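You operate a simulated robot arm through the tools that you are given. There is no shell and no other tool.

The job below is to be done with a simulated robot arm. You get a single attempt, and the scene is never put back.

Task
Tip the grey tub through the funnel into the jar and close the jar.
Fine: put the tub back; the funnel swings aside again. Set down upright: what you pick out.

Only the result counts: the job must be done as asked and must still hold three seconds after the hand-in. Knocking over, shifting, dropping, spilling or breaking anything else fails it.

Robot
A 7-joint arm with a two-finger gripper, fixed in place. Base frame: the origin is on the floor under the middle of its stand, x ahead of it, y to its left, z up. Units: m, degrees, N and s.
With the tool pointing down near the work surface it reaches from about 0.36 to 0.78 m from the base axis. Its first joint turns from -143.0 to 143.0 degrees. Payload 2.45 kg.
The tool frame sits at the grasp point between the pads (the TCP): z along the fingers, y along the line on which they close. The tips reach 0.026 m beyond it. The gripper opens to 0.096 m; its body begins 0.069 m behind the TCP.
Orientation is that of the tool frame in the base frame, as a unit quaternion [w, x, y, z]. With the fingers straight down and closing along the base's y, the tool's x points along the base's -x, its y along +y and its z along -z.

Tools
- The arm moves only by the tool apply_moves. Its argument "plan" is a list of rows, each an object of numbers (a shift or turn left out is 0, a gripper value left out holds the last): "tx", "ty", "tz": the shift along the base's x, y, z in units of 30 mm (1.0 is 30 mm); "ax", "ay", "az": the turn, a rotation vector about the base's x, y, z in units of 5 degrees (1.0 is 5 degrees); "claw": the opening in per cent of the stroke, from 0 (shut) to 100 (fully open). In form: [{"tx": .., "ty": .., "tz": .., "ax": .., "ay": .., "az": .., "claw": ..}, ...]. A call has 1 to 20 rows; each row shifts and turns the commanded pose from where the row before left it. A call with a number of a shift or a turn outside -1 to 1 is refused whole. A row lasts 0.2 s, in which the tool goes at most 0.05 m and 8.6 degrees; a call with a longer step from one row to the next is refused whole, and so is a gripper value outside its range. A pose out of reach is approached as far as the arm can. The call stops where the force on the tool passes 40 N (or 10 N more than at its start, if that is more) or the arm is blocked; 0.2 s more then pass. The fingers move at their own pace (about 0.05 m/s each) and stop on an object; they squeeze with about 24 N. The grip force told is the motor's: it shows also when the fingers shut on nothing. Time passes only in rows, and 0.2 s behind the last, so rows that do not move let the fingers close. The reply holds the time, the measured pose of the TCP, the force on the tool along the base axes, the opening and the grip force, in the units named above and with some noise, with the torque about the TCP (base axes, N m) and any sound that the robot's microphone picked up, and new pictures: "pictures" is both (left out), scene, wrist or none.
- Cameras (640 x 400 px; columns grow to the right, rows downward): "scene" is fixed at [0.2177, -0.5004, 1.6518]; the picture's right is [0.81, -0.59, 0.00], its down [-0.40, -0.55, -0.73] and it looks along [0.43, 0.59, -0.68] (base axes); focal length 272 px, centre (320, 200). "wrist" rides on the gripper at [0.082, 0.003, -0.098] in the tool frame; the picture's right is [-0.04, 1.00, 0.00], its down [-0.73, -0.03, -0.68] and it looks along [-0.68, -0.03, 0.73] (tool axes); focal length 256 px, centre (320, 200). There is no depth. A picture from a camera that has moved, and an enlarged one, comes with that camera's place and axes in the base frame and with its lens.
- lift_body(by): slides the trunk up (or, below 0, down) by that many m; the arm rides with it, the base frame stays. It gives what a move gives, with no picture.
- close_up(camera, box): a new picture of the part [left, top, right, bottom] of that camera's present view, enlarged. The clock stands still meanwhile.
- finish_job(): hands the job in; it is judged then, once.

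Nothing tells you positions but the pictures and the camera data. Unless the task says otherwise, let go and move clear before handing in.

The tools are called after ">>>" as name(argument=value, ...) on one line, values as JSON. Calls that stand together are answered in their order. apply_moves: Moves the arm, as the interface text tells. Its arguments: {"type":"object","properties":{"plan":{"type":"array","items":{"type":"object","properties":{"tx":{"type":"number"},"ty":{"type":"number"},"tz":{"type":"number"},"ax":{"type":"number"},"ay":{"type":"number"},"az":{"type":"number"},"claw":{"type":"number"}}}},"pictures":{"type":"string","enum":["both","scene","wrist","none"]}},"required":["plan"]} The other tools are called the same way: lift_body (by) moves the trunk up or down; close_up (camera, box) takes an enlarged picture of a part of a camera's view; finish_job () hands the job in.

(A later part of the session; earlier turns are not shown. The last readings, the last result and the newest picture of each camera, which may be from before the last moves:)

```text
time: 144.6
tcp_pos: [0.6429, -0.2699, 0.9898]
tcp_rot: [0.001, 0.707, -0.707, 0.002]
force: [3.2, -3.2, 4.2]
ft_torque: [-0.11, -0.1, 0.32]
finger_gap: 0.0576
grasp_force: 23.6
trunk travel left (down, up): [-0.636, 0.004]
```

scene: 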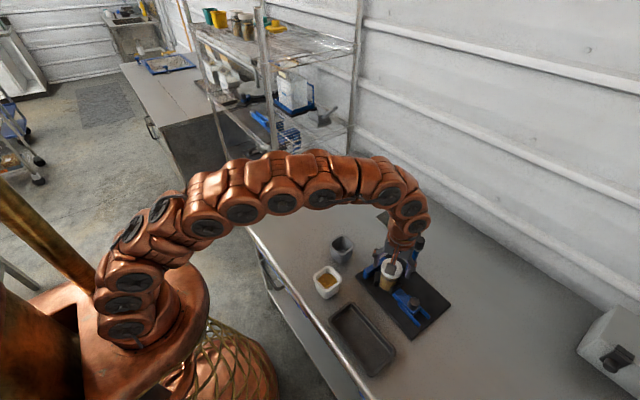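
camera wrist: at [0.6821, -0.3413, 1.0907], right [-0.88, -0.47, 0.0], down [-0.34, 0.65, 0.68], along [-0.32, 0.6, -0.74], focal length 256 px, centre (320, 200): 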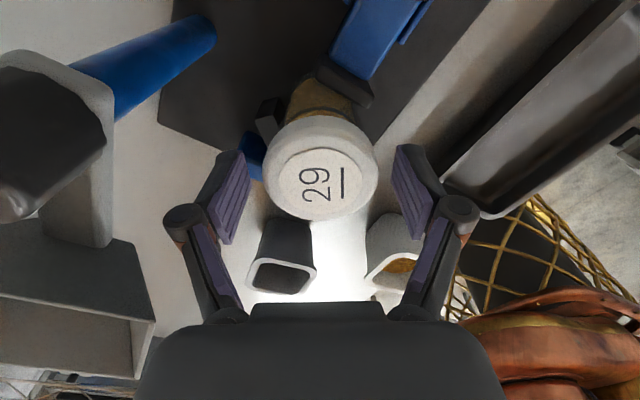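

A torque of 0.32 N·m appeared, so the thread seems to be engaging. I'll continue 30° and look.

>>> apply_moves(plan=[{"az": -1}, {"az": -1}, {"az": -1}, {"az": -1}, {"az": -1}, {"az": -1}, {}], pictures="wrist")

>>> close_up(camera="scene", box=[375, 250, 415, 290])

>>> close_up(camera="wrist", box=[200, 60, 440, 210])

```text
time: 146.2
tcp_pos: [0.6441, -0.271, 0.9904]
tcp_rot: [0.0, -0.5, 0.866, -0.001]
force: [-2.8, -11.5, -1.9]
ft_torque: [-0.34, 0.1, 0.19]
finger_gap: 0.0577
grasp_force: 23.6
trunk travel left (down, up): [-0.636, 0.004]
camera wrist: at [0.6006, -0.3386, 1.0898], right [-0.85, 0.53, 0.0], down [0.39, 0.62, 0.68], along [0.36, 0.57, -0.74], focal length 256 px, centre (320, 200)
```

wrist: 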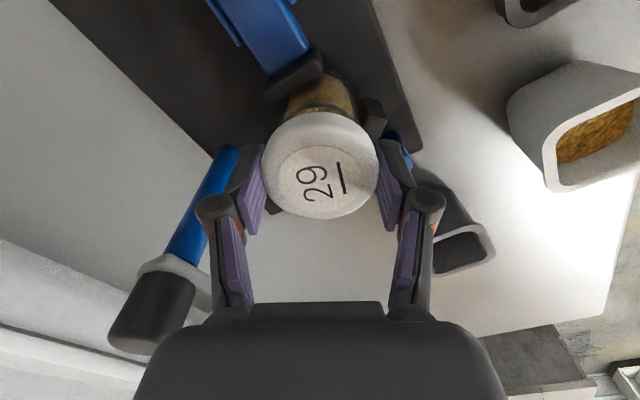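

```text
10.00 times, centred on (395, 270) of scene
camera zoom: at [0.2177, -0.5004, 1.6518], right [0.81, -0.59, 0.0], down [-0.4, -0.55, -0.73], along [0.43, 0.59, -0.68], focal length 2722 px, centre (-430, -500)
```

zoom: 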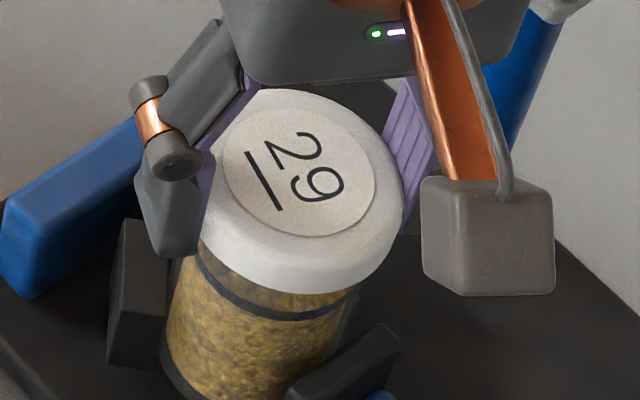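

```text
2.67 times, centred on (320, 135) of wrist
camera zoom: at [0.6006, -0.3386, 1.0898], right [-0.85, 0.53, 0.0], down [0.39, 0.62, 0.68], along [0.36, 0.57, -0.74], focal length 683 px, centre (320, 373)
```

zoom: 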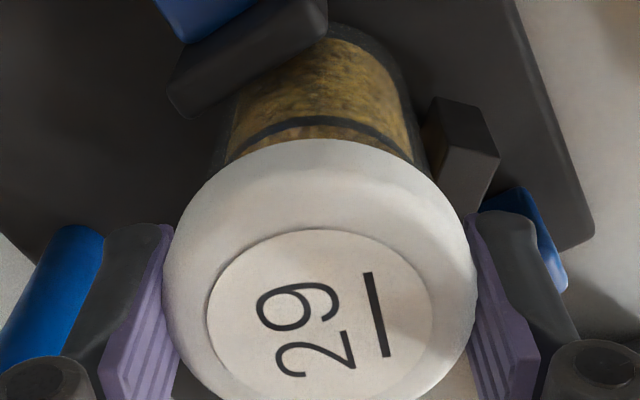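

The label shows that the lid turned less than the gripper, and the clamp jaw seems to have been pushed back a few millimetres. I'll stop and look carefully.

>>> close_up(camera="scene", box=[355, 245, 435, 305])

>>> close_up(camera="wrist", box=[240, 20, 440, 140])

```text
6.67 times, centred on (395, 275) of scene
camera zoom: at [0.2177, -0.5004, 1.6518], right [0.81, -0.59, 0.0], down [-0.4, -0.55, -0.73], along [0.43, 0.59, -0.68], focal length 1815 px, centre (-180, -300)
```

zoom: 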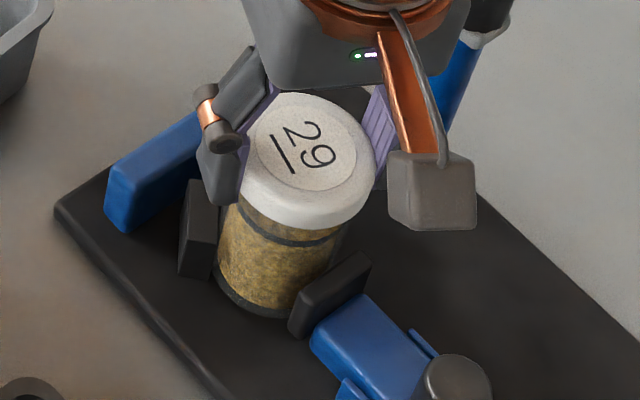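

```text
3.20 times, centred on (340, 80) of wrist
camera zoom: at [0.6006, -0.3386, 1.0898], right [-0.85, 0.53, 0.0], down [0.39, 0.62, 0.68], along [0.36, 0.57, -0.74], focal length 819 px, centre (256, 584)
```

zoom: 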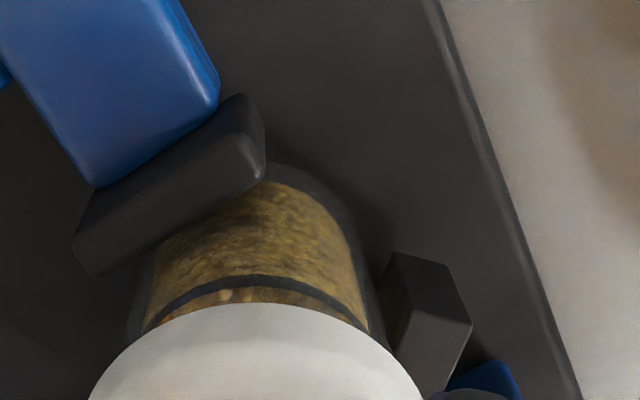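

The jar appears to have been nudged slightly out of the V by the torque, because the clamp jaw only rests against it. I'll release the lid, rise clear and inspect before deciding.

>>> apply_moves(plan=[{"tz": 0.02}, {"claw": 85}, {}, {}, {}, {"tz": 0.5}, {"tz": 1}, {"tz": 1}, {"tz": 1}, {"tz": 0.7}, {}], pictures="both")

>>> close_up(camera="scene", box=[375, 250, 415, 290])

>>> close_up(camera="wrist", box=[200, 20, 440, 170])

```text
time: 148.6
tcp_pos: [0.6426, -0.2683, 1.1184]
tcp_rot: [0.0, -0.501, 0.866, 0.0]
force: [0.4, 0.6, 0.2]
ft_torque: [0.0, -0.01, -0.02]
finger_gap: 0.0812
grasp_force: 0.1
trunk travel left (down, up): [-0.636, 0.004]
camera wrist: at [0.5995, -0.3359, 1.2179], right [-0.85, 0.53, 0.0], down [0.39, 0.62, 0.68], along [0.36, 0.57, -0.74], focal length 256 px, centre (320, 200)
```

scene: 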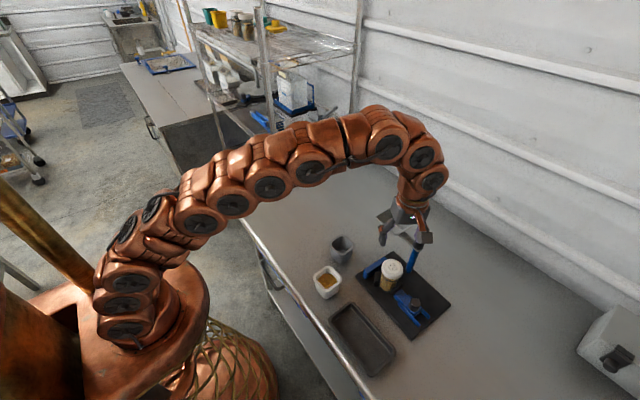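
wrist: 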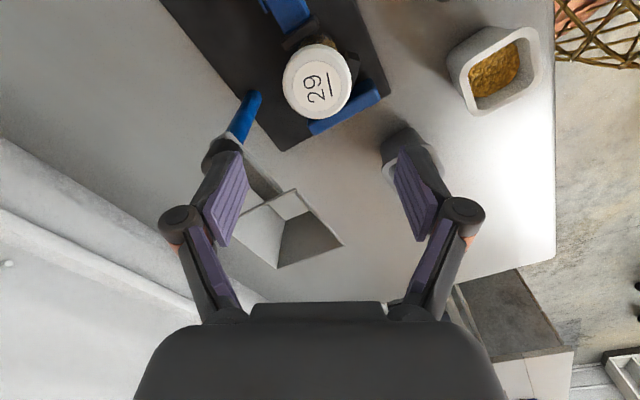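

```text
10.00 times, centred on (395, 270) of scene
camera zoom: at [0.2177, -0.5004, 1.6518], right [0.81, -0.59, 0.0], down [-0.4, -0.55, -0.73], along [0.43, 0.59, -0.68], focal length 2722 px, centre (-430, -500)
```

zoom: 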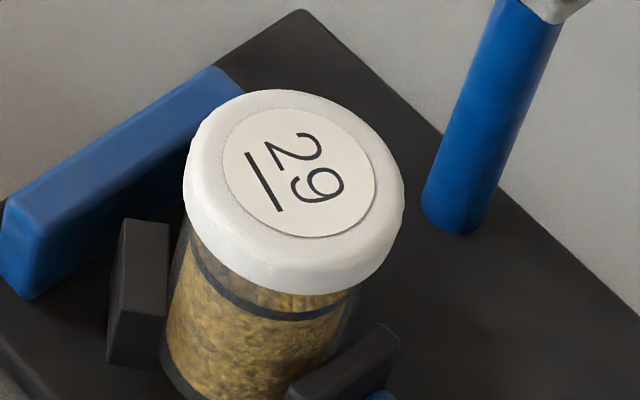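

```text
2.67 times, centred on (320, 95) of wrist
camera zoom: at [0.5995, -0.3359, 1.2179], right [-0.85, 0.53, 0.0], down [0.39, 0.62, 0.68], along [0.36, 0.57, -0.74], focal length 683 px, centre (320, 480)
```

zoom: 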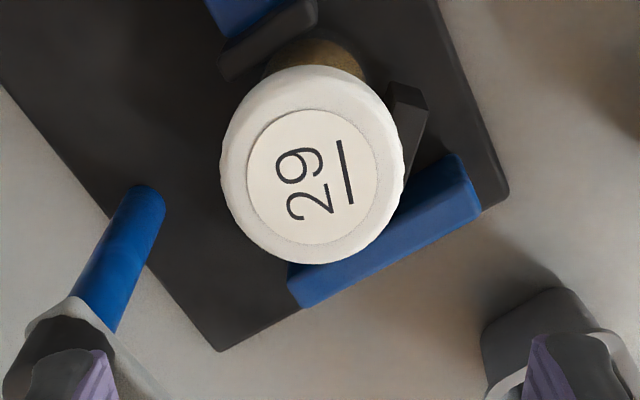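

The jar is upright, but it has crept about 2–3 mm out of the V and pushed the jaw back. The knob slider is clearly meant to clamp it, so I'll push the slider forward from behind its knob with closed fingers to reseat and clamp the jar.

>>> apply_moves(plan=[{"claw": 0, "az": 1, "ty": -0.6}, {"az": 1, "ty": -0.8}, {"az": 1, "ty": -0.9}, {"az": 1, "ty": -0.9}, {"az": 1, "ty": -0.9}, {"az": 1, "ty": -0.6}, {}], pictures="both")

>>> close_up(camera="wrist", box=[200, 20, 440, 170])

>>> close_up(camera="scene", box=[375, 255, 439, 310])

```text
time: 150.2
tcp_pos: [0.6237, -0.4034, 1.1008]
tcp_rot: [0.0, 0.708, -0.706, 0.001]
force: [-0.3, -0.4, -0.3]
ft_torque: [0.03, -0.01, -0.03]
finger_gap: 0.0
grasp_force: 23.8
out of reach, approached as far as the arm can: row 4, 5
trunk travel left (down, up): [-0.636, 0.004]
camera wrist: at [0.621, -0.4831, 1.1993], right [-1.0, 0.04, 0.0], down [0.03, 0.74, 0.68], along [0.03, 0.68, -0.74], focal length 256 px, centre (320, 200)
```

scene: 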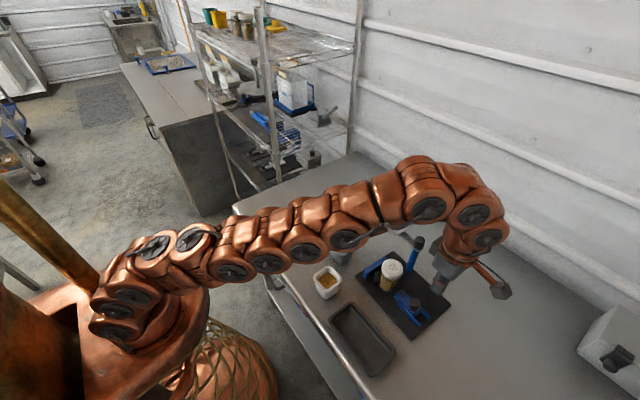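
wrist: 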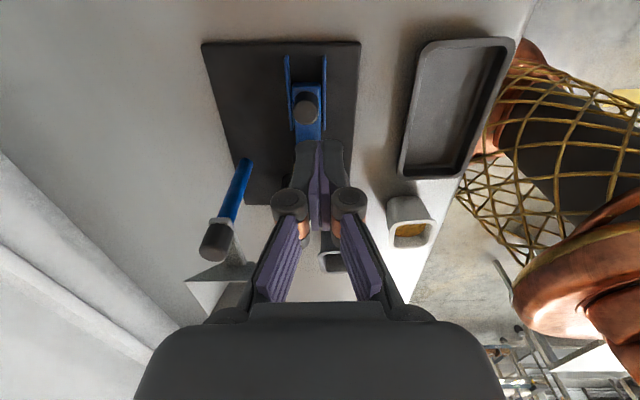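

```text
2.67 times, centred on (320, 95) of wrist
camera zoom: at [0.621, -0.4831, 1.1993], right [-1.0, 0.04, 0.0], down [0.03, 0.74, 0.68], along [0.03, 0.68, -0.74], focal length 683 px, centre (320, 480)
```

zoom: 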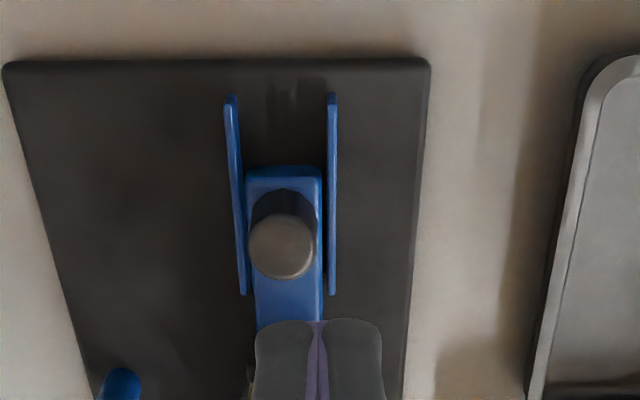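

```text
7.27 times, centred on (407, 282) of scene
camera zoom: at [0.2177, -0.5004, 1.6518], right [0.81, -0.59, 0.0], down [-0.4, -0.55, -0.73], along [0.43, 0.59, -0.68], focal length 1980 px, centre (-313, -400)
```

zoom: 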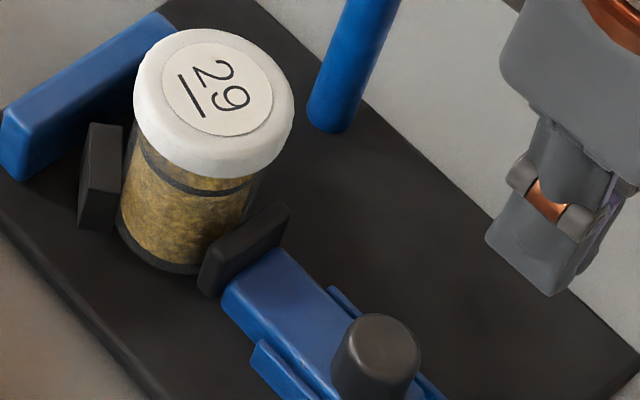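

The knob is at about (0.640, -0.370). I'll descend behind it on the -y side with the fingertips at mid-knob height.

>>> apply_moves(plan=[{"ty": -0.3, "tz": -0.6}, {"tz": -1}, {"tz": -1}, {"tz": -1, "tx": 0.2}, {"tz": -0.8, "tx": 0.2}, {"tz": -0.6, "tx": 0.14}, {}], pictures="both")

>>> close_up(camera="wrist", box=[200, 60, 440, 210])

```text
time: 151.8
tcp_pos: [0.6398, -0.4115, 0.9502]
tcp_rot: [0.001, 0.708, -0.706, 0.001]
force: [0.4, -1.2, 0.6]
ft_torque: [-0.02, 0.0, 0.0]
finger_gap: 0.0
grasp_force: 24.1
trunk travel left (down, up): [-0.636, 0.004]
camera wrist: at [0.6375, -0.492, 1.05], right [-1.0, 0.04, 0.0], down [0.03, 0.74, 0.68], along [0.03, 0.68, -0.74], focal length 256 px, centre (320, 200)
```

scene: 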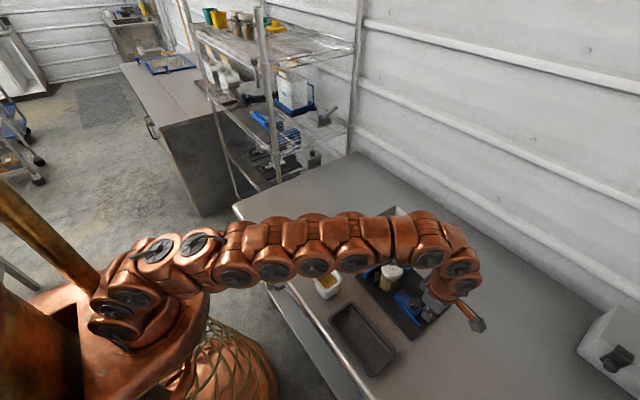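
wrist: 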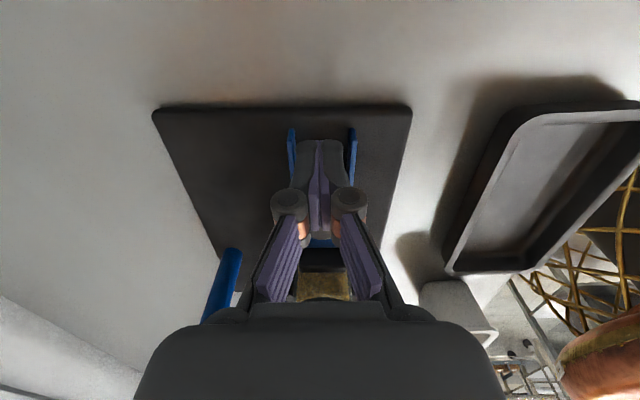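

```text
2.67 times, centred on (320, 135) of wrist
camera zoom: at [0.6375, -0.492, 1.05], right [-1.0, 0.04, 0.0], down [0.03, 0.74, 0.68], along [0.03, 0.68, -0.74], focal length 683 px, centre (320, 373)
```

zoom: 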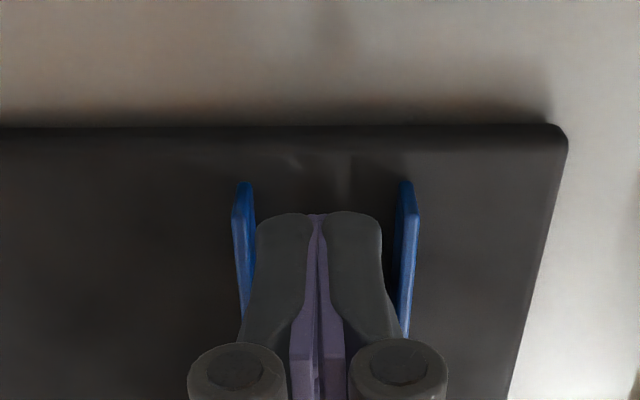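

The fingers are aligned behind the knob. I'll lower 4 mm and push +y gently until contact, reading the force.

>>> apply_moves(plan=[{"tz": -0.14}, {"ty": 0.12}, {"ty": 0.12}, {"ty": 0.1}, {"ty": 0.08}, {}], pictures="none")

>>> apply_moves(plan=[{"ty": 0.05}, {"ty": 0.05}, {}], pictures="none")

```text
time: 153.2
tcp_pos: [0.6403, -0.3998, 0.9445]
tcp_rot: [0.0, 0.708, -0.707, 0.001]
force: [0.1, -0.4, -0.3]
ft_torque: [0.01, -0.03, -0.06]
finger_gap: 0.0
grasp_force: 24.2
trunk travel left (down, up): [-0.636, 0.004]
```

```text
time: 154.0
tcp_pos: [0.6416, -0.3966, 0.9422]
tcp_rot: [0.001, 0.708, -0.706, 0.001]
force: [0.5, 0.2, -0.3]
ft_torque: [0.0, 0.0, 0.01]
finger_gap: 0.0
grasp_force: 23.7
trunk travel left (down, up): [-0.636, 0.004]
```

>>> apply_moves(plan=[{"ty": 0.05}, {"ty": 0.05}, {}], pictures="none")

>>> apply_moves(plan=[{"ty": 0.05}, {"ty": 0.05}, {}], pictures="wrist")

>>> close_up(camera="scene", box=[375, 255, 439, 310])

```text
time: 154.8
tcp_pos: [0.64, -0.3967, 0.944]
tcp_rot: [-0.001, -0.707, 0.707, -0.002]
force: [3.2, -8.1, 0.0]
ft_torque: [-0.01, 0.0, -0.03]
finger_gap: 0.0061
grasp_force: 23.9
trunk travel left (down, up): [-0.636, 0.004]
```

```text
time: 155.6
tcp_pos: [0.6399, -0.3947, 0.9444]
tcp_rot: [-0.001, -0.706, 0.708, 0.0]
force: [-1.9, -24.1, 1.6]
ft_torque: [-0.22, -0.22, 0.06]
finger_gap: 0.0058
grasp_force: 24.0
trunk travel left (down, up): [-0.636, 0.004]
camera wrist: at [0.6358, -0.4742, 1.0433], right [-1.0, 0.04, 0.0], down [0.03, 0.74, 0.68], along [0.03, 0.68, -0.74], focal length 256 px, centre (320, 200)
```

wrist: 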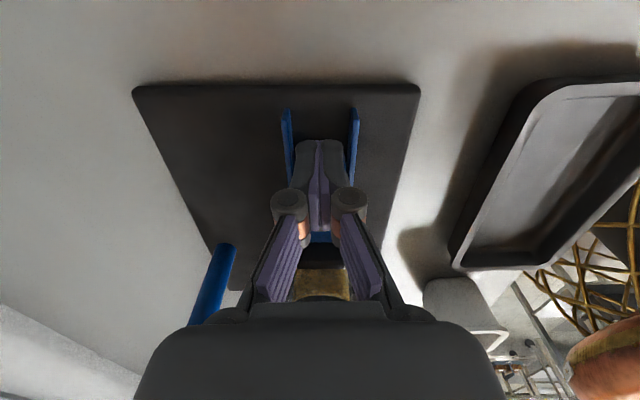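

```text
7.27 times, centred on (407, 282) of scene
camera zoom: at [0.2177, -0.5004, 1.6518], right [0.81, -0.59, 0.0], down [-0.4, -0.55, -0.73], along [0.43, 0.59, -0.68], focal length 1980 px, centre (-313, -400)
```

zoom: 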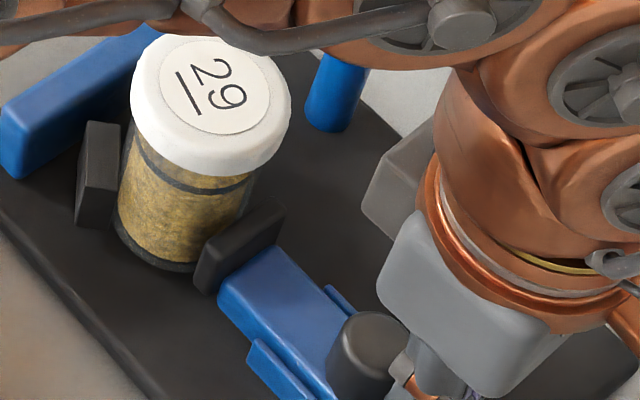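

It pushes against 24 N now and the slider moved about 2 mm forward. I'll push a little more while staying under 40 N.

>>> apply_moves(plan=[{"ty": 0.04}, {}, {}], pictures="none")

>>> close_up(camera="scene", box=[375, 255, 439, 310])

```text
time: 156.4
tcp_pos: [0.64, -0.3918, 0.945]
tcp_rot: [0.001, 0.708, -0.706, 0.0]
force: [-8.5, -18.9, -3.1]
ft_torque: [-0.31, 0.13, 0.09]
finger_gap: 0.0
grasp_force: 23.8
trunk travel left (down, up): [-0.636, 0.004]
```

```text
7.27 times, centred on (407, 282) of scene
camera zoom: at [0.2177, -0.5004, 1.6518], right [0.81, -0.59, 0.0], down [-0.4, -0.55, -0.73], along [0.43, 0.59, -0.68], focal length 1980 px, centre (-313, -400)
```

zoom: 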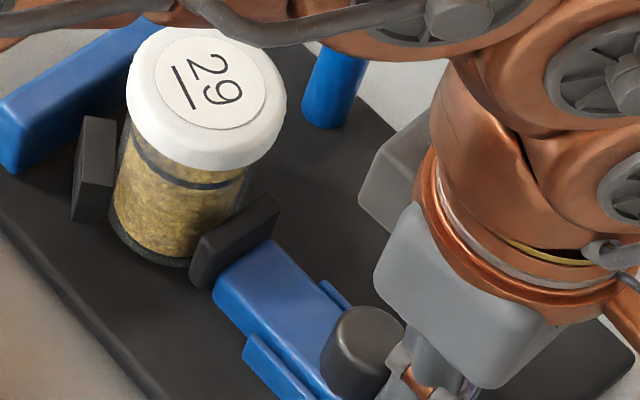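

Pushing moved the whole fixture board by about 5 mm rather than the slider, so the slider is stiff and I must not push it further. I'll back off now; I can nudge the board back later. The vertical force trend showed the thread was pulling the lid down, so the thread is engaged. First I'll retreat and re-measure the lid position.

>>> apply_moves(plan=[{"ty": -0.3}, {"ty": -0.3}, {"tz": 0.8}, {"tz": 1}, {"tz": 1}, {"tz": 1, "tx": -0.2}, {"tz": 0.6, "tx": -0.2, "ty": 0.5}, {"ty": 0.9, "claw": 82}, {"ty": 0.9, "tx": 0.1}, {"ty": 0.9, "tx": 0.2}, {"ty": 0.9, "tx": 0.2}, {"ty": 0.3}, {}], pictures="both")

>>> close_up(camera="wrist", box=[200, 40, 440, 190])

>>> close_up(camera="scene", box=[355, 240, 435, 300])

```text
time: 159.2
tcp_pos: [0.6452, -0.2756, 1.0763]
tcp_rot: [0.001, 0.707, -0.707, 0.0]
force: [0.3, 0.4, 0.4]
ft_torque: [-0.01, 0.01, 0.03]
finger_gap: 0.079
grasp_force: 0.0
trunk travel left (down, up): [-0.636, 0.004]
camera wrist: at [0.6423, -0.3574, 1.1756], right [-1.0, 0.04, 0.0], down [0.03, 0.74, 0.68], along [0.03, 0.68, -0.74], focal length 256 px, centre (320, 200)
```

scene: 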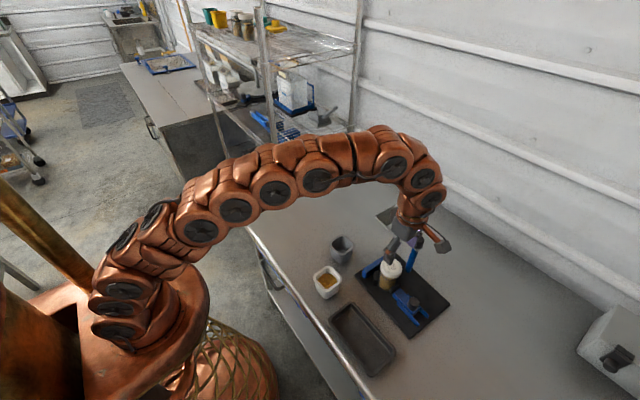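
wrist: 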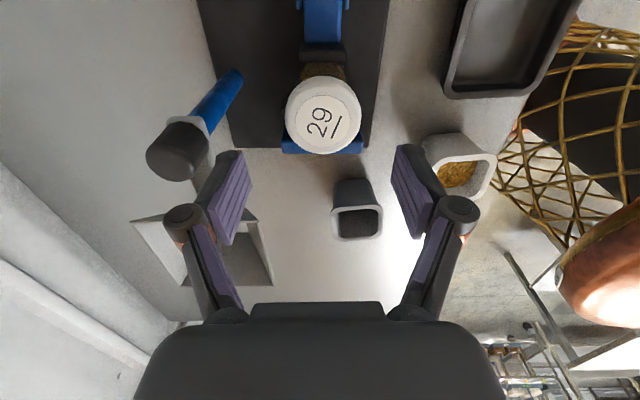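

```text
2.67 times, centred on (320, 115) of wrist
camera zoom: at [0.6423, -0.3574, 1.1756], right [-1.0, 0.04, 0.0], down [0.03, 0.74, 0.68], along [0.03, 0.68, -0.74], focal length 683 px, centre (320, 427)
```

zoom: 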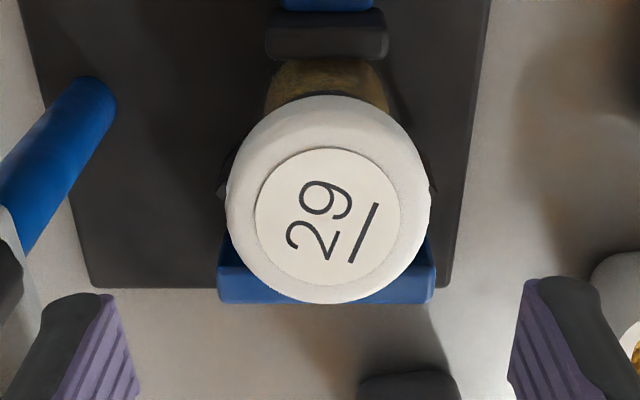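

```text
6.67 times, centred on (395, 270) of scene
camera zoom: at [0.2177, -0.5004, 1.6518], right [0.81, -0.59, 0.0], down [-0.4, -0.55, -0.73], along [0.43, 0.59, -0.68], focal length 1815 px, centre (-180, -267)
```

zoom: 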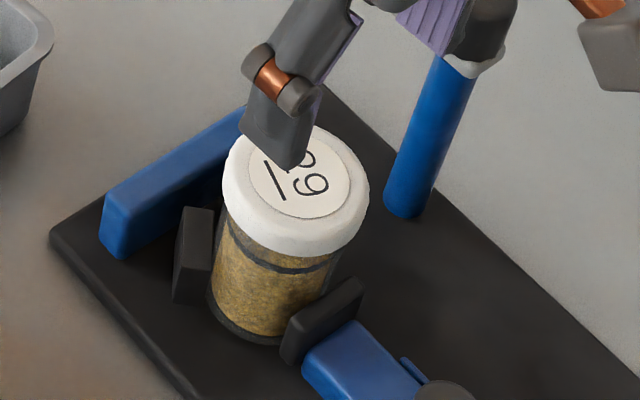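

>>> close_up(camera="scene", box=[300, 280, 460, 380])

>>> close_up(camera="scene", box=[360, 270, 440, 320])

>>> close_up(camera="scene", box=[355, 230, 435, 280])

```text
4.00 times, centred on (380, 330) of scene
camera zoom: at [0.2177, -0.5004, 1.6518], right [0.81, -0.59, 0.0], down [-0.4, -0.55, -0.73], along [0.43, 0.59, -0.68], focal length 1089 px, centre (80, -320)
```

zoom: 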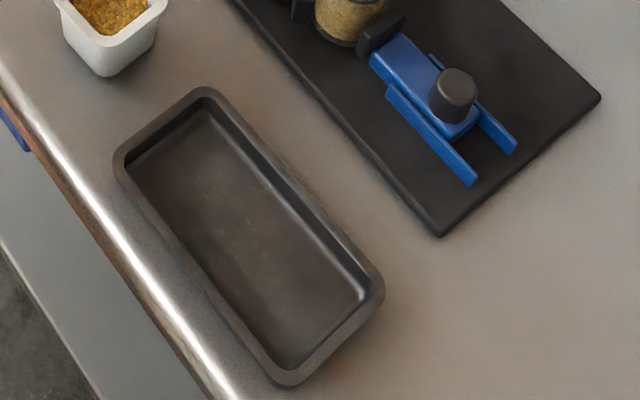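

```text
8.00 times, centred on (400, 295) of scene
camera zoom: at [0.2177, -0.5004, 1.6518], right [0.81, -0.59, 0.0], down [-0.4, -0.55, -0.73], along [0.43, 0.59, -0.68], focal length 2178 px, centre (-320, -560)
```

zoom: 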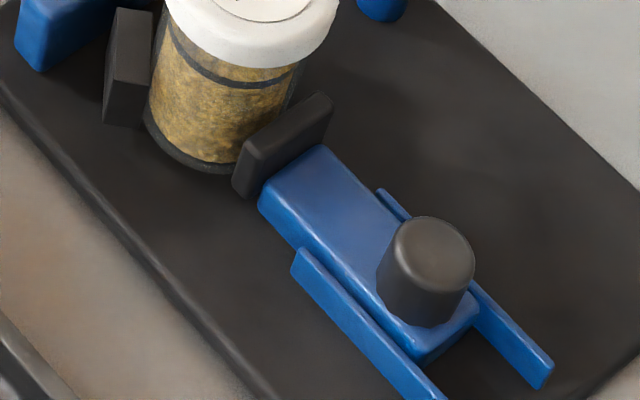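

```text
8.00 times, centred on (395, 255) of scene
camera zoom: at [0.2177, -0.5004, 1.6518], right [0.81, -0.59, 0.0], down [-0.4, -0.55, -0.73], along [0.43, 0.59, -0.68], focal length 2178 px, centre (-280, -240)
```

zoom: 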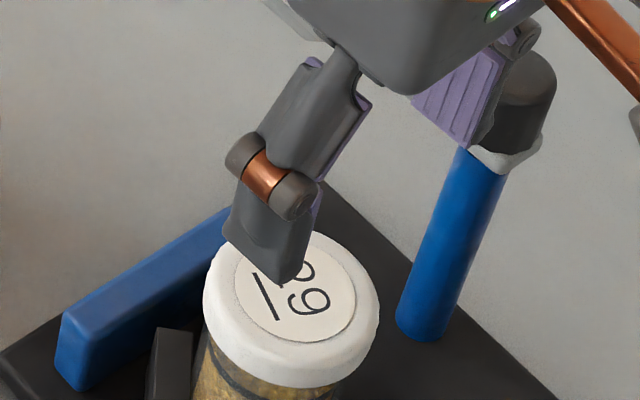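

The fixture is only about 4 mm off, and the jar is symmetric between V and jaw. I'll realign over the lid (x −2 mm, y +7 mm), turn to yaw 120° and check again.

>>> apply_moves(plan=[{"tx": -0.063, "ty": 0.235}, {"az": 1}, {"az": 1}, {"az": 1}, {"az": 1}, {"az": 1}, {"az": 1}, {}], pictures="wrist")

>>> close_up(camera="wrist", box=[200, 40, 440, 190])

```text
time: 161.0
tcp_pos: [0.6422, -0.2691, 1.0765]
tcp_rot: [0.002, 0.866, -0.499, 0.002]
force: [0.7, 0.0, -0.1]
ft_torque: [0.01, 0.01, -0.01]
finger_gap: 0.0785
grasp_force: 0.1
trunk travel left (down, up): [-0.636, 0.004]
camera wrist: at [0.6807, -0.3394, 1.1761], right [-0.88, -0.47, 0.0], down [-0.34, 0.65, 0.68], along [-0.32, 0.6, -0.74], focal length 256 px, centre (320, 200)
```

wrist: 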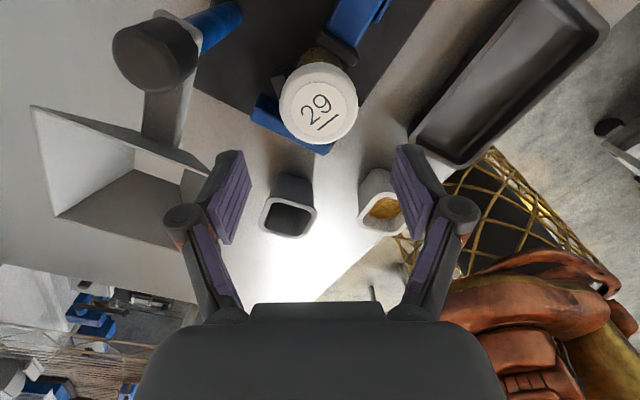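

```text
2.67 times, centred on (320, 115) of wrist
camera zoom: at [0.6807, -0.3394, 1.1761], right [-0.88, -0.47, 0.0], down [-0.34, 0.65, 0.68], along [-0.32, 0.6, -0.74], focal length 683 px, centre (320, 427)
```

zoom: 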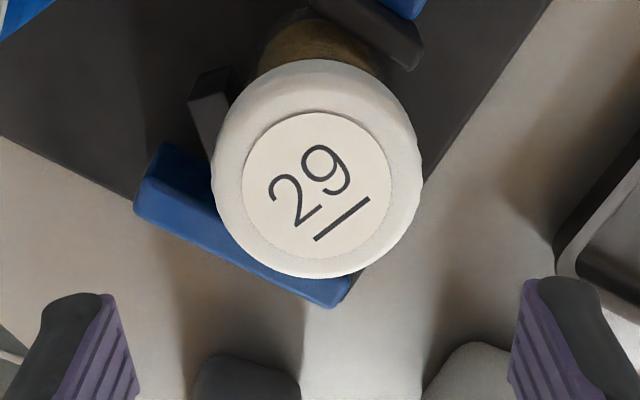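

Another +1.5 mm in y is needed. I'll then descend to grip height and close on the lid.

>>> apply_moves(plan=[{"ty": 0.05, "tz": -0.7}, {"tz": -0.8}, {"tz": -0.7}, {"tz": -0.4}, {"tz": -0.25}, {}, {"claw": 0}, {}, {}, {}], pictures="wrist")

>>> close_up(camera="wrist", box=[200, 60, 440, 210])

```text
time: 163.2
tcp_pos: [0.6424, -0.2666, 0.9913]
tcp_rot: [0.0, 0.866, -0.499, 0.002]
force: [9.0, 3.7, 4.7]
ft_torque: [0.09, -0.37, -0.02]
finger_gap: 0.0577
grasp_force: 24.2
trunk travel left (down, up): [-0.636, 0.004]
camera wrist: at [0.6806, -0.3383, 1.0913], right [-0.88, -0.47, 0.0], down [-0.34, 0.65, 0.68], along [-0.31, 0.6, -0.74], focal length 256 px, centre (320, 200)
```

wrist: 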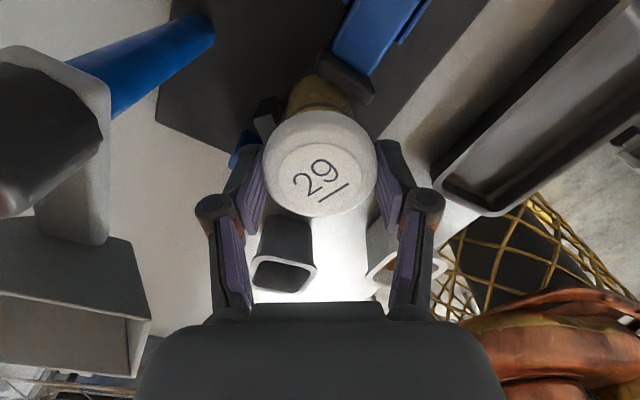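

```text
2.67 times, centred on (320, 135) of wrist
camera zoom: at [0.6806, -0.3383, 1.0913], right [-0.88, -0.47, 0.0], down [-0.34, 0.65, 0.68], along [-0.31, 0.6, -0.74], focal length 683 px, centre (320, 373)
```

zoom: 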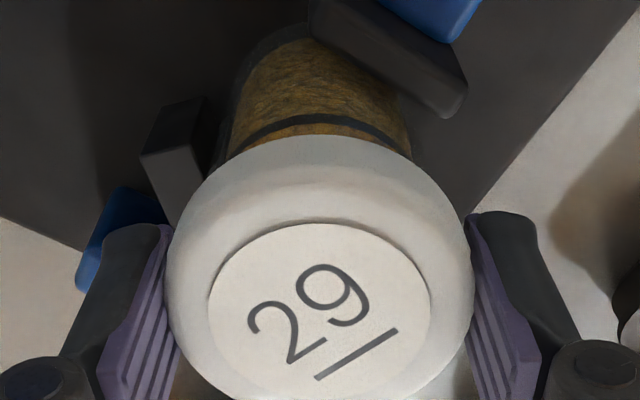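

>>> apply_moves(plan=[{"tx": 0.022, "ty": 0.01}, {}, {}], pictures="none")

```text
time: 164.0
tcp_pos: [0.6417, -0.2669, 0.9919]
tcp_rot: [0.001, 0.867, -0.499, 0.002]
force: [9.4, -0.4, 4.3]
ft_torque: [-0.07, -0.27, -0.04]
finger_gap: 0.058
grasp_force: 24.5
trunk travel left (down, up): [-0.636, 0.004]
```

>>> apply_moves(plan=[{"tx": 0.025}, {}, {}], pictures="none")

```text
time: 164.8
tcp_pos: [0.6419, -0.2661, 0.9927]
tcp_rot: [0.0, 0.867, -0.499, 0.001]
force: [5.8, -4.3, 5.2]
ft_torque: [-0.18, -0.07, -0.02]
finger_gap: 0.0578
grasp_force: 24.2
trunk travel left (down, up): [-0.636, 0.004]
```

>>> apply_moves(plan=[{"tx": 0.012, "ty": -0.01}, {"az": -1, "tz": -0.003}, {"az": -1, "tz": -0.003}, {"az": -1, "tz": -0.003}, {"az": -1, "tz": -0.003}, {}], pictures="wrist")

>>> close_up(camera="wrist", box=[200, 60, 440, 210])

```text
time: 166.2
tcp_pos: [0.6429, -0.268, 0.9919]
tcp_rot: [0.002, 0.766, -0.643, 0.001]
force: [0.2, 3.2, 8.9]
ft_torque: [0.03, 0.02, 0.2]
finger_gap: 0.0579
grasp_force: 24.1
trunk travel left (down, up): [-0.636, 0.004]
camera wrist: at [0.6544, -0.3468, 1.0904], right [-0.99, -0.13, 0.0], down [-0.1, 0.73, 0.68], along [-0.09, 0.67, -0.74], focal length 256 px, centre (320, 200)
```

wrist: 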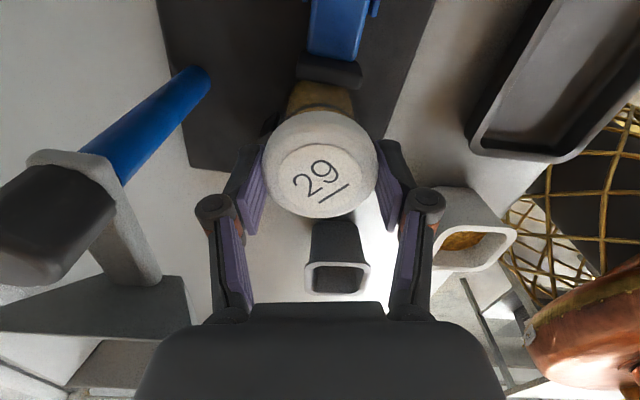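

```text
2.67 times, centred on (320, 135) of wrist
camera zoom: at [0.6544, -0.3468, 1.0904], right [-0.99, -0.13, 0.0], down [-0.1, 0.73, 0.68], along [-0.09, 0.67, -0.74], focal length 683 px, centre (320, 373)
```

zoom: 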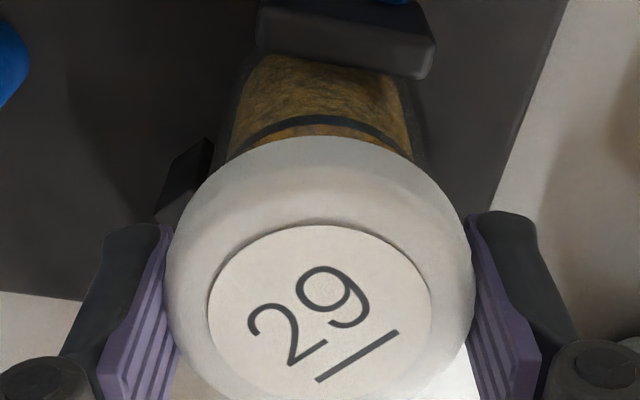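

The lid turns with the gripper now, at a torque of about 0.2 N·m. I'll continue in 30° steps.

>>> apply_moves(plan=[{"az": -1, "tz": -0.003}, {"az": -1, "tz": -0.003}, {"az": -1, "tz": -0.003}, {"az": -1, "tz": -0.003}, {"az": -1, "tz": -0.003}, {"az": -1, "tz": -0.003}, {}], pictures="wrist")

>>> close_up(camera="wrist", box=[200, 60, 440, 210])

>>> close_up(camera="scene", box=[355, 245, 435, 305])

```text
time: 167.8
tcp_pos: [0.6437, -0.2668, 0.9907]
tcp_rot: [-0.001, -0.574, 0.819, -0.001]
force: [-0.4, 5.1, 1.5]
ft_torque: [0.13, 0.07, 0.06]
finger_gap: 0.0576
grasp_force: 24.0
trunk travel left (down, up): [-0.636, 0.004]
camera wrist: at [0.6131, -0.3411, 1.09], right [-0.93, 0.38, 0.0], down [0.28, 0.68, 0.68], along [0.26, 0.63, -0.74], focal length 256 px, centre (320, 200)
```

wrist: 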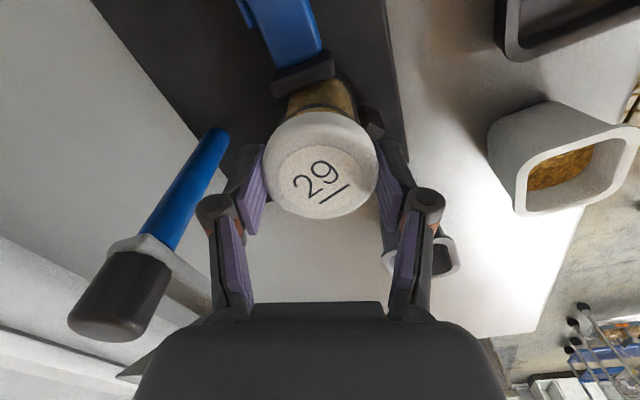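

```text
2.67 times, centred on (320, 135) of wrist
camera zoom: at [0.6131, -0.3411, 1.09], right [-0.93, 0.38, 0.0], down [0.28, 0.68, 0.68], along [0.26, 0.63, -0.74], focal length 683 px, centre (320, 373)
```

zoom: 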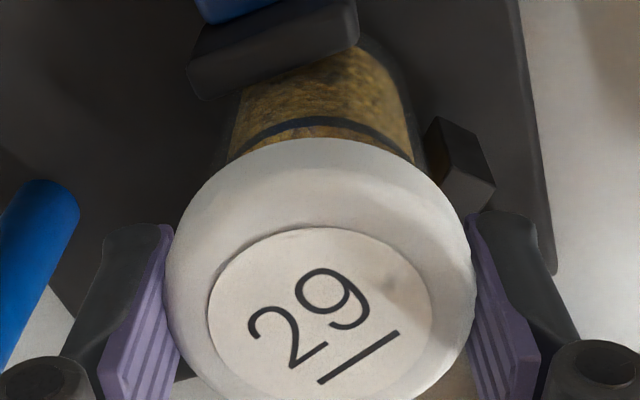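

```text
6.67 times, centred on (395, 275) of scene
camera zoom: at [0.2177, -0.5004, 1.6518], right [0.81, -0.59, 0.0], down [-0.4, -0.55, -0.73], along [0.43, 0.59, -0.68], focal length 1815 px, centre (-180, -300)
```

zoom: 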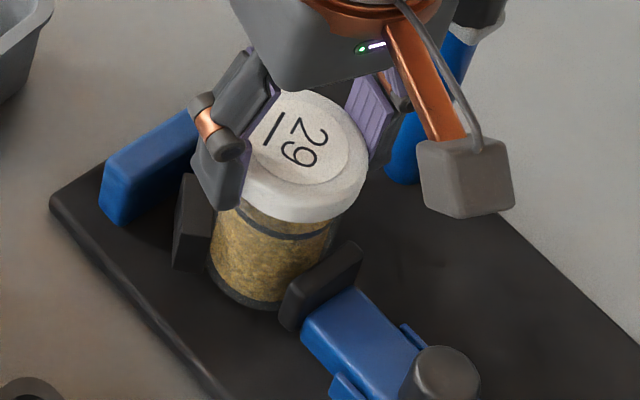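

The lid follows with low torque. I'll take a jar-body close-up now and after the next 30° to see whether the jar itself stays still.

>>> close_up(camera="scene", box=[380, 270, 405, 295])

>>> apply_moves(plan=[{"az": -1, "tz": -0.004}, {"az": -1, "tz": -0.004}, {"az": -1, "tz": -0.004}, {"az": -1, "tz": -0.004}, {"az": -1, "tz": -0.004}, {"az": -1, "tz": -0.004}, {}], pictures="none")

>>> close_up(camera="scene", box=[380, 270, 405, 295])

>>> close_up(camera="wrist", box=[200, 60, 440, 210])

```text
16.00 times, centred on (392, 282) of scene
camera zoom: at [0.2177, -0.5004, 1.6518], right [0.81, -0.59, 0.0], down [-0.4, -0.55, -0.73], along [0.43, 0.59, -0.68], focal length 4355 px, centre (-840, -1120)
```

zoom: 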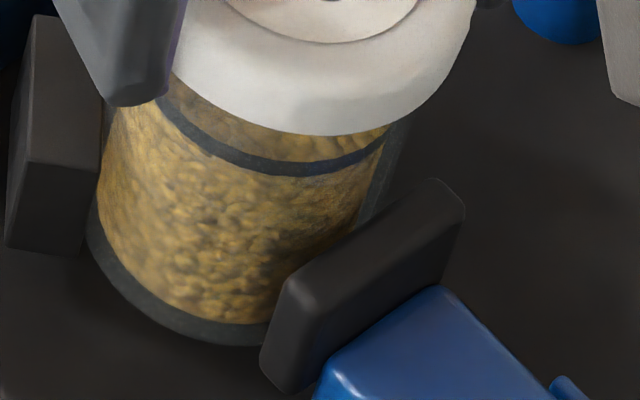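

```text
time: 169.4
tcp_pos: [0.6432, -0.2674, 0.9899]
tcp_rot: [0.0, -0.342, 0.94, 0.0]
force: [4.9, -8.5, 11.3]
ft_torque: [-0.37, -0.13, 0.28]
finger_gap: 0.0575
grasp_force: 24.3
trunk travel left (down, up): [-0.636, 0.004]
```

```text
16.00 times, centred on (392, 282) of scene
camera zoom: at [0.2177, -0.5004, 1.6518], right [0.81, -0.59, 0.0], down [-0.4, -0.55, -0.73], along [0.43, 0.59, -0.68], focal length 4355 px, centre (-840, -1120)
```

zoom: 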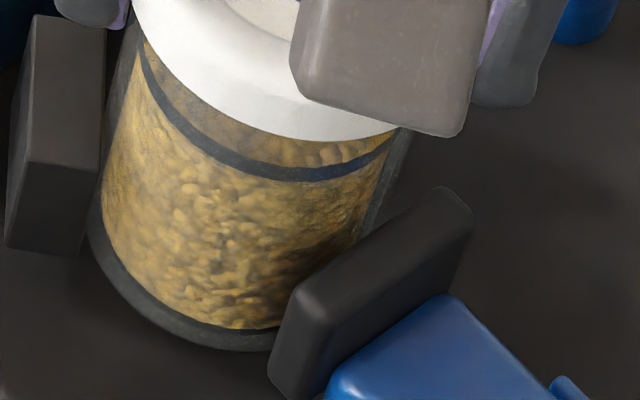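

```text
2.67 times, centred on (320, 135) of wrist
camera zoom: at [0.5793, -0.3168, 1.0888], right [-0.61, 0.79, 0.0], down [0.58, 0.45, 0.68], along [0.54, 0.41, -0.74], focal length 683 px, centre (320, 373)
```

zoom: 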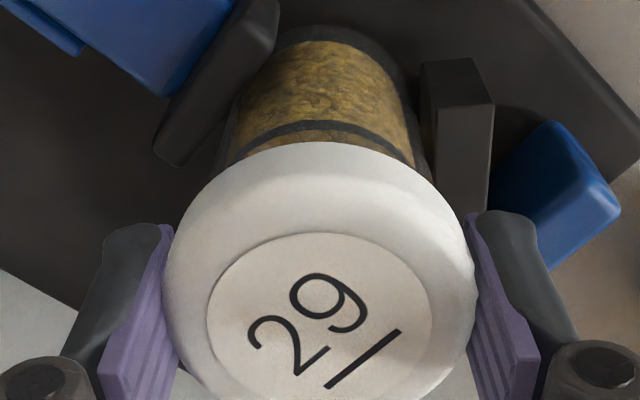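

I need to know whether the jar turns with the lid. I'll zoom tightly on the grain texture, turn 15° and compare.

>>> close_up(camera="scene", box=[378, 277, 394, 287])

>>> apply_moves(plan=[{"tz": 0.02, "ty": -0.015, "tx": 0.01}, {"az": -1}, {"az": -1}, {"az": -1}, {}], pictures="none")

>>> close_up(camera="scene", box=[378, 277, 394, 287])

```text
16.00 times, centred on (386, 282) of scene
camera zoom: at [0.2177, -0.5004, 1.6518], right [0.81, -0.59, 0.0], down [-0.4, -0.55, -0.73], along [0.43, 0.59, -0.68], focal length 4355 px, centre (-736, -1112)
```

zoom: 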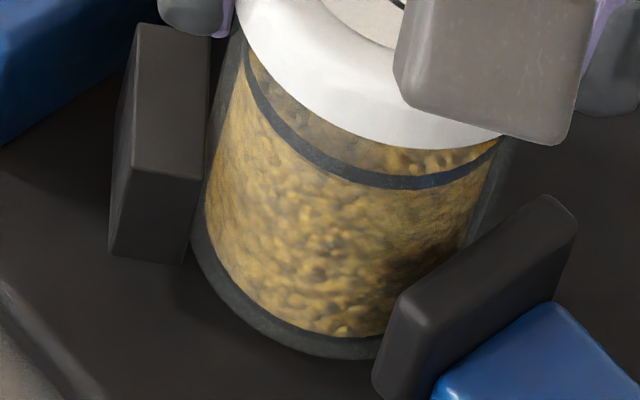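

```text
time: 170.6
tcp_pos: [0.6444, -0.2684, 0.9886]
tcp_rot: [0.0, -0.217, 0.976, 0.0]
force: [7.8, -10.6, 10.0]
ft_torque: [-0.31, -0.16, 0.2]
finger_gap: 0.0577
grasp_force: 23.5
trunk travel left (down, up): [-0.636, 0.004]
```

```text
16.00 times, centred on (386, 282) of scene
camera zoom: at [0.2177, -0.5004, 1.6518], right [0.81, -0.59, 0.0], down [-0.4, -0.55, -0.73], along [0.43, 0.59, -0.68], focal length 4355 px, centre (-736, -1112)
```

zoom: 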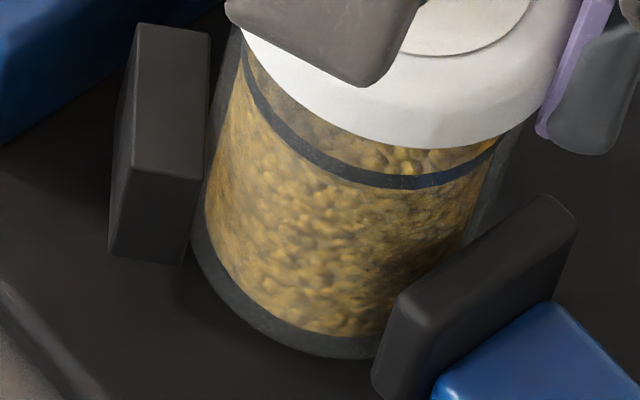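

>>> close_up(camera="scene", box=[381, 277, 389, 282])

>>> apply_moves(plan=[{"az": -1}, {}], pictures="none")

>>> close_up(camera="scene", box=[381, 277, 389, 282])

```text
16.00 times, centred on (385, 280) of scene
camera zoom: at [0.2177, -0.5004, 1.6518], right [0.81, -0.59, 0.0], down [-0.4, -0.55, -0.73], along [0.43, 0.59, -0.68], focal length 4355 px, centre (-720, -1072)
```

zoom: 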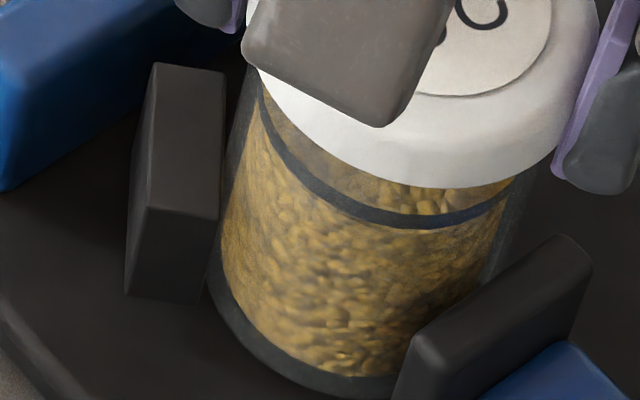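

```text
time: 171.2
tcp_pos: [0.6445, -0.267, 0.9896]
tcp_rot: [-0.001, -0.174, 0.985, 0.0]
force: [7.9, -7.0, 7.7]
ft_torque: [-0.18, -0.27, 0.16]
finger_gap: 0.0577
grasp_force: 24.1
trunk travel left (down, up): [-0.636, 0.004]
```

```text
16.00 times, centred on (385, 280) of scene
camera zoom: at [0.2177, -0.5004, 1.6518], right [0.81, -0.59, 0.0], down [-0.4, -0.55, -0.73], along [0.43, 0.59, -0.68], focal length 4355 px, centre (-720, -1072)
```

zoom: 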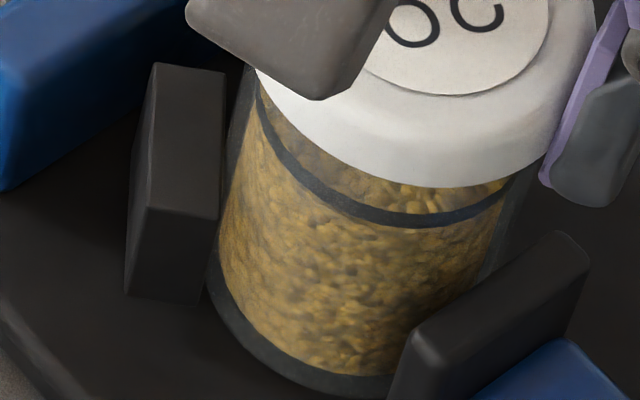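

The lid-to-band gap has hardly changed, so the lid still sits about 10 mm high and needs several more turns with its thread. I'll keep screwing with small torque, correcting lateral forces and following it down.

>>> apply_moves(plan=[{"tx": 0.017, "ty": -0.015}, {"az": -1, "tz": -0.002}, {"az": -1, "tz": -0.002}, {"az": -1, "tz": -0.002}, {"az": -1, "tz": -0.002}, {"az": -1, "tz": -0.002}, {"az": -1, "tz": -0.002}, {}], pictures="none")

>>> close_up(camera="scene", box=[375, 262, 415, 290])

>>> close_up(camera="wrist", box=[200, 60, 440, 210])

```text
time: 173.0
tcp_pos: [0.6444, -0.2691, 0.9894]
tcp_rot: [-0.002, 0.087, 0.996, -0.001]
force: [1.1, -4.6, 1.4]
ft_torque: [-0.05, -0.07, 0.19]
finger_gap: 0.0579
grasp_force: 24.1
trunk travel left (down, up): [-0.636, 0.004]
```

```text
14.29 times, centred on (395, 276) of scene
camera zoom: at [0.2177, -0.5004, 1.6518], right [0.81, -0.59, 0.0], down [-0.4, -0.55, -0.73], along [0.43, 0.59, -0.68], focal length 3888 px, centre (-751, -886)
```

zoom: 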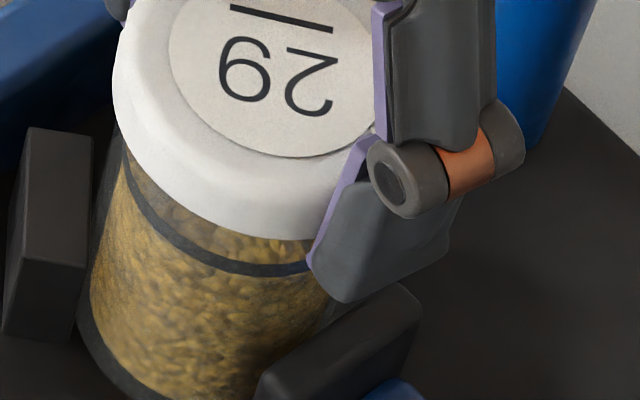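

```text
2.67 times, centred on (320, 135) of wrist
camera zoom: at [0.5652, -0.2506, 1.0892], right [0.21, 0.98, 0.0], down [0.72, -0.16, 0.68], along [0.66, -0.14, -0.74], focal length 683 px, centre (320, 373)
```

zoom: 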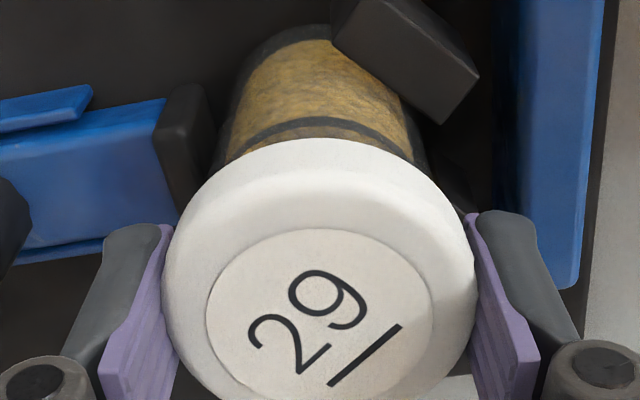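

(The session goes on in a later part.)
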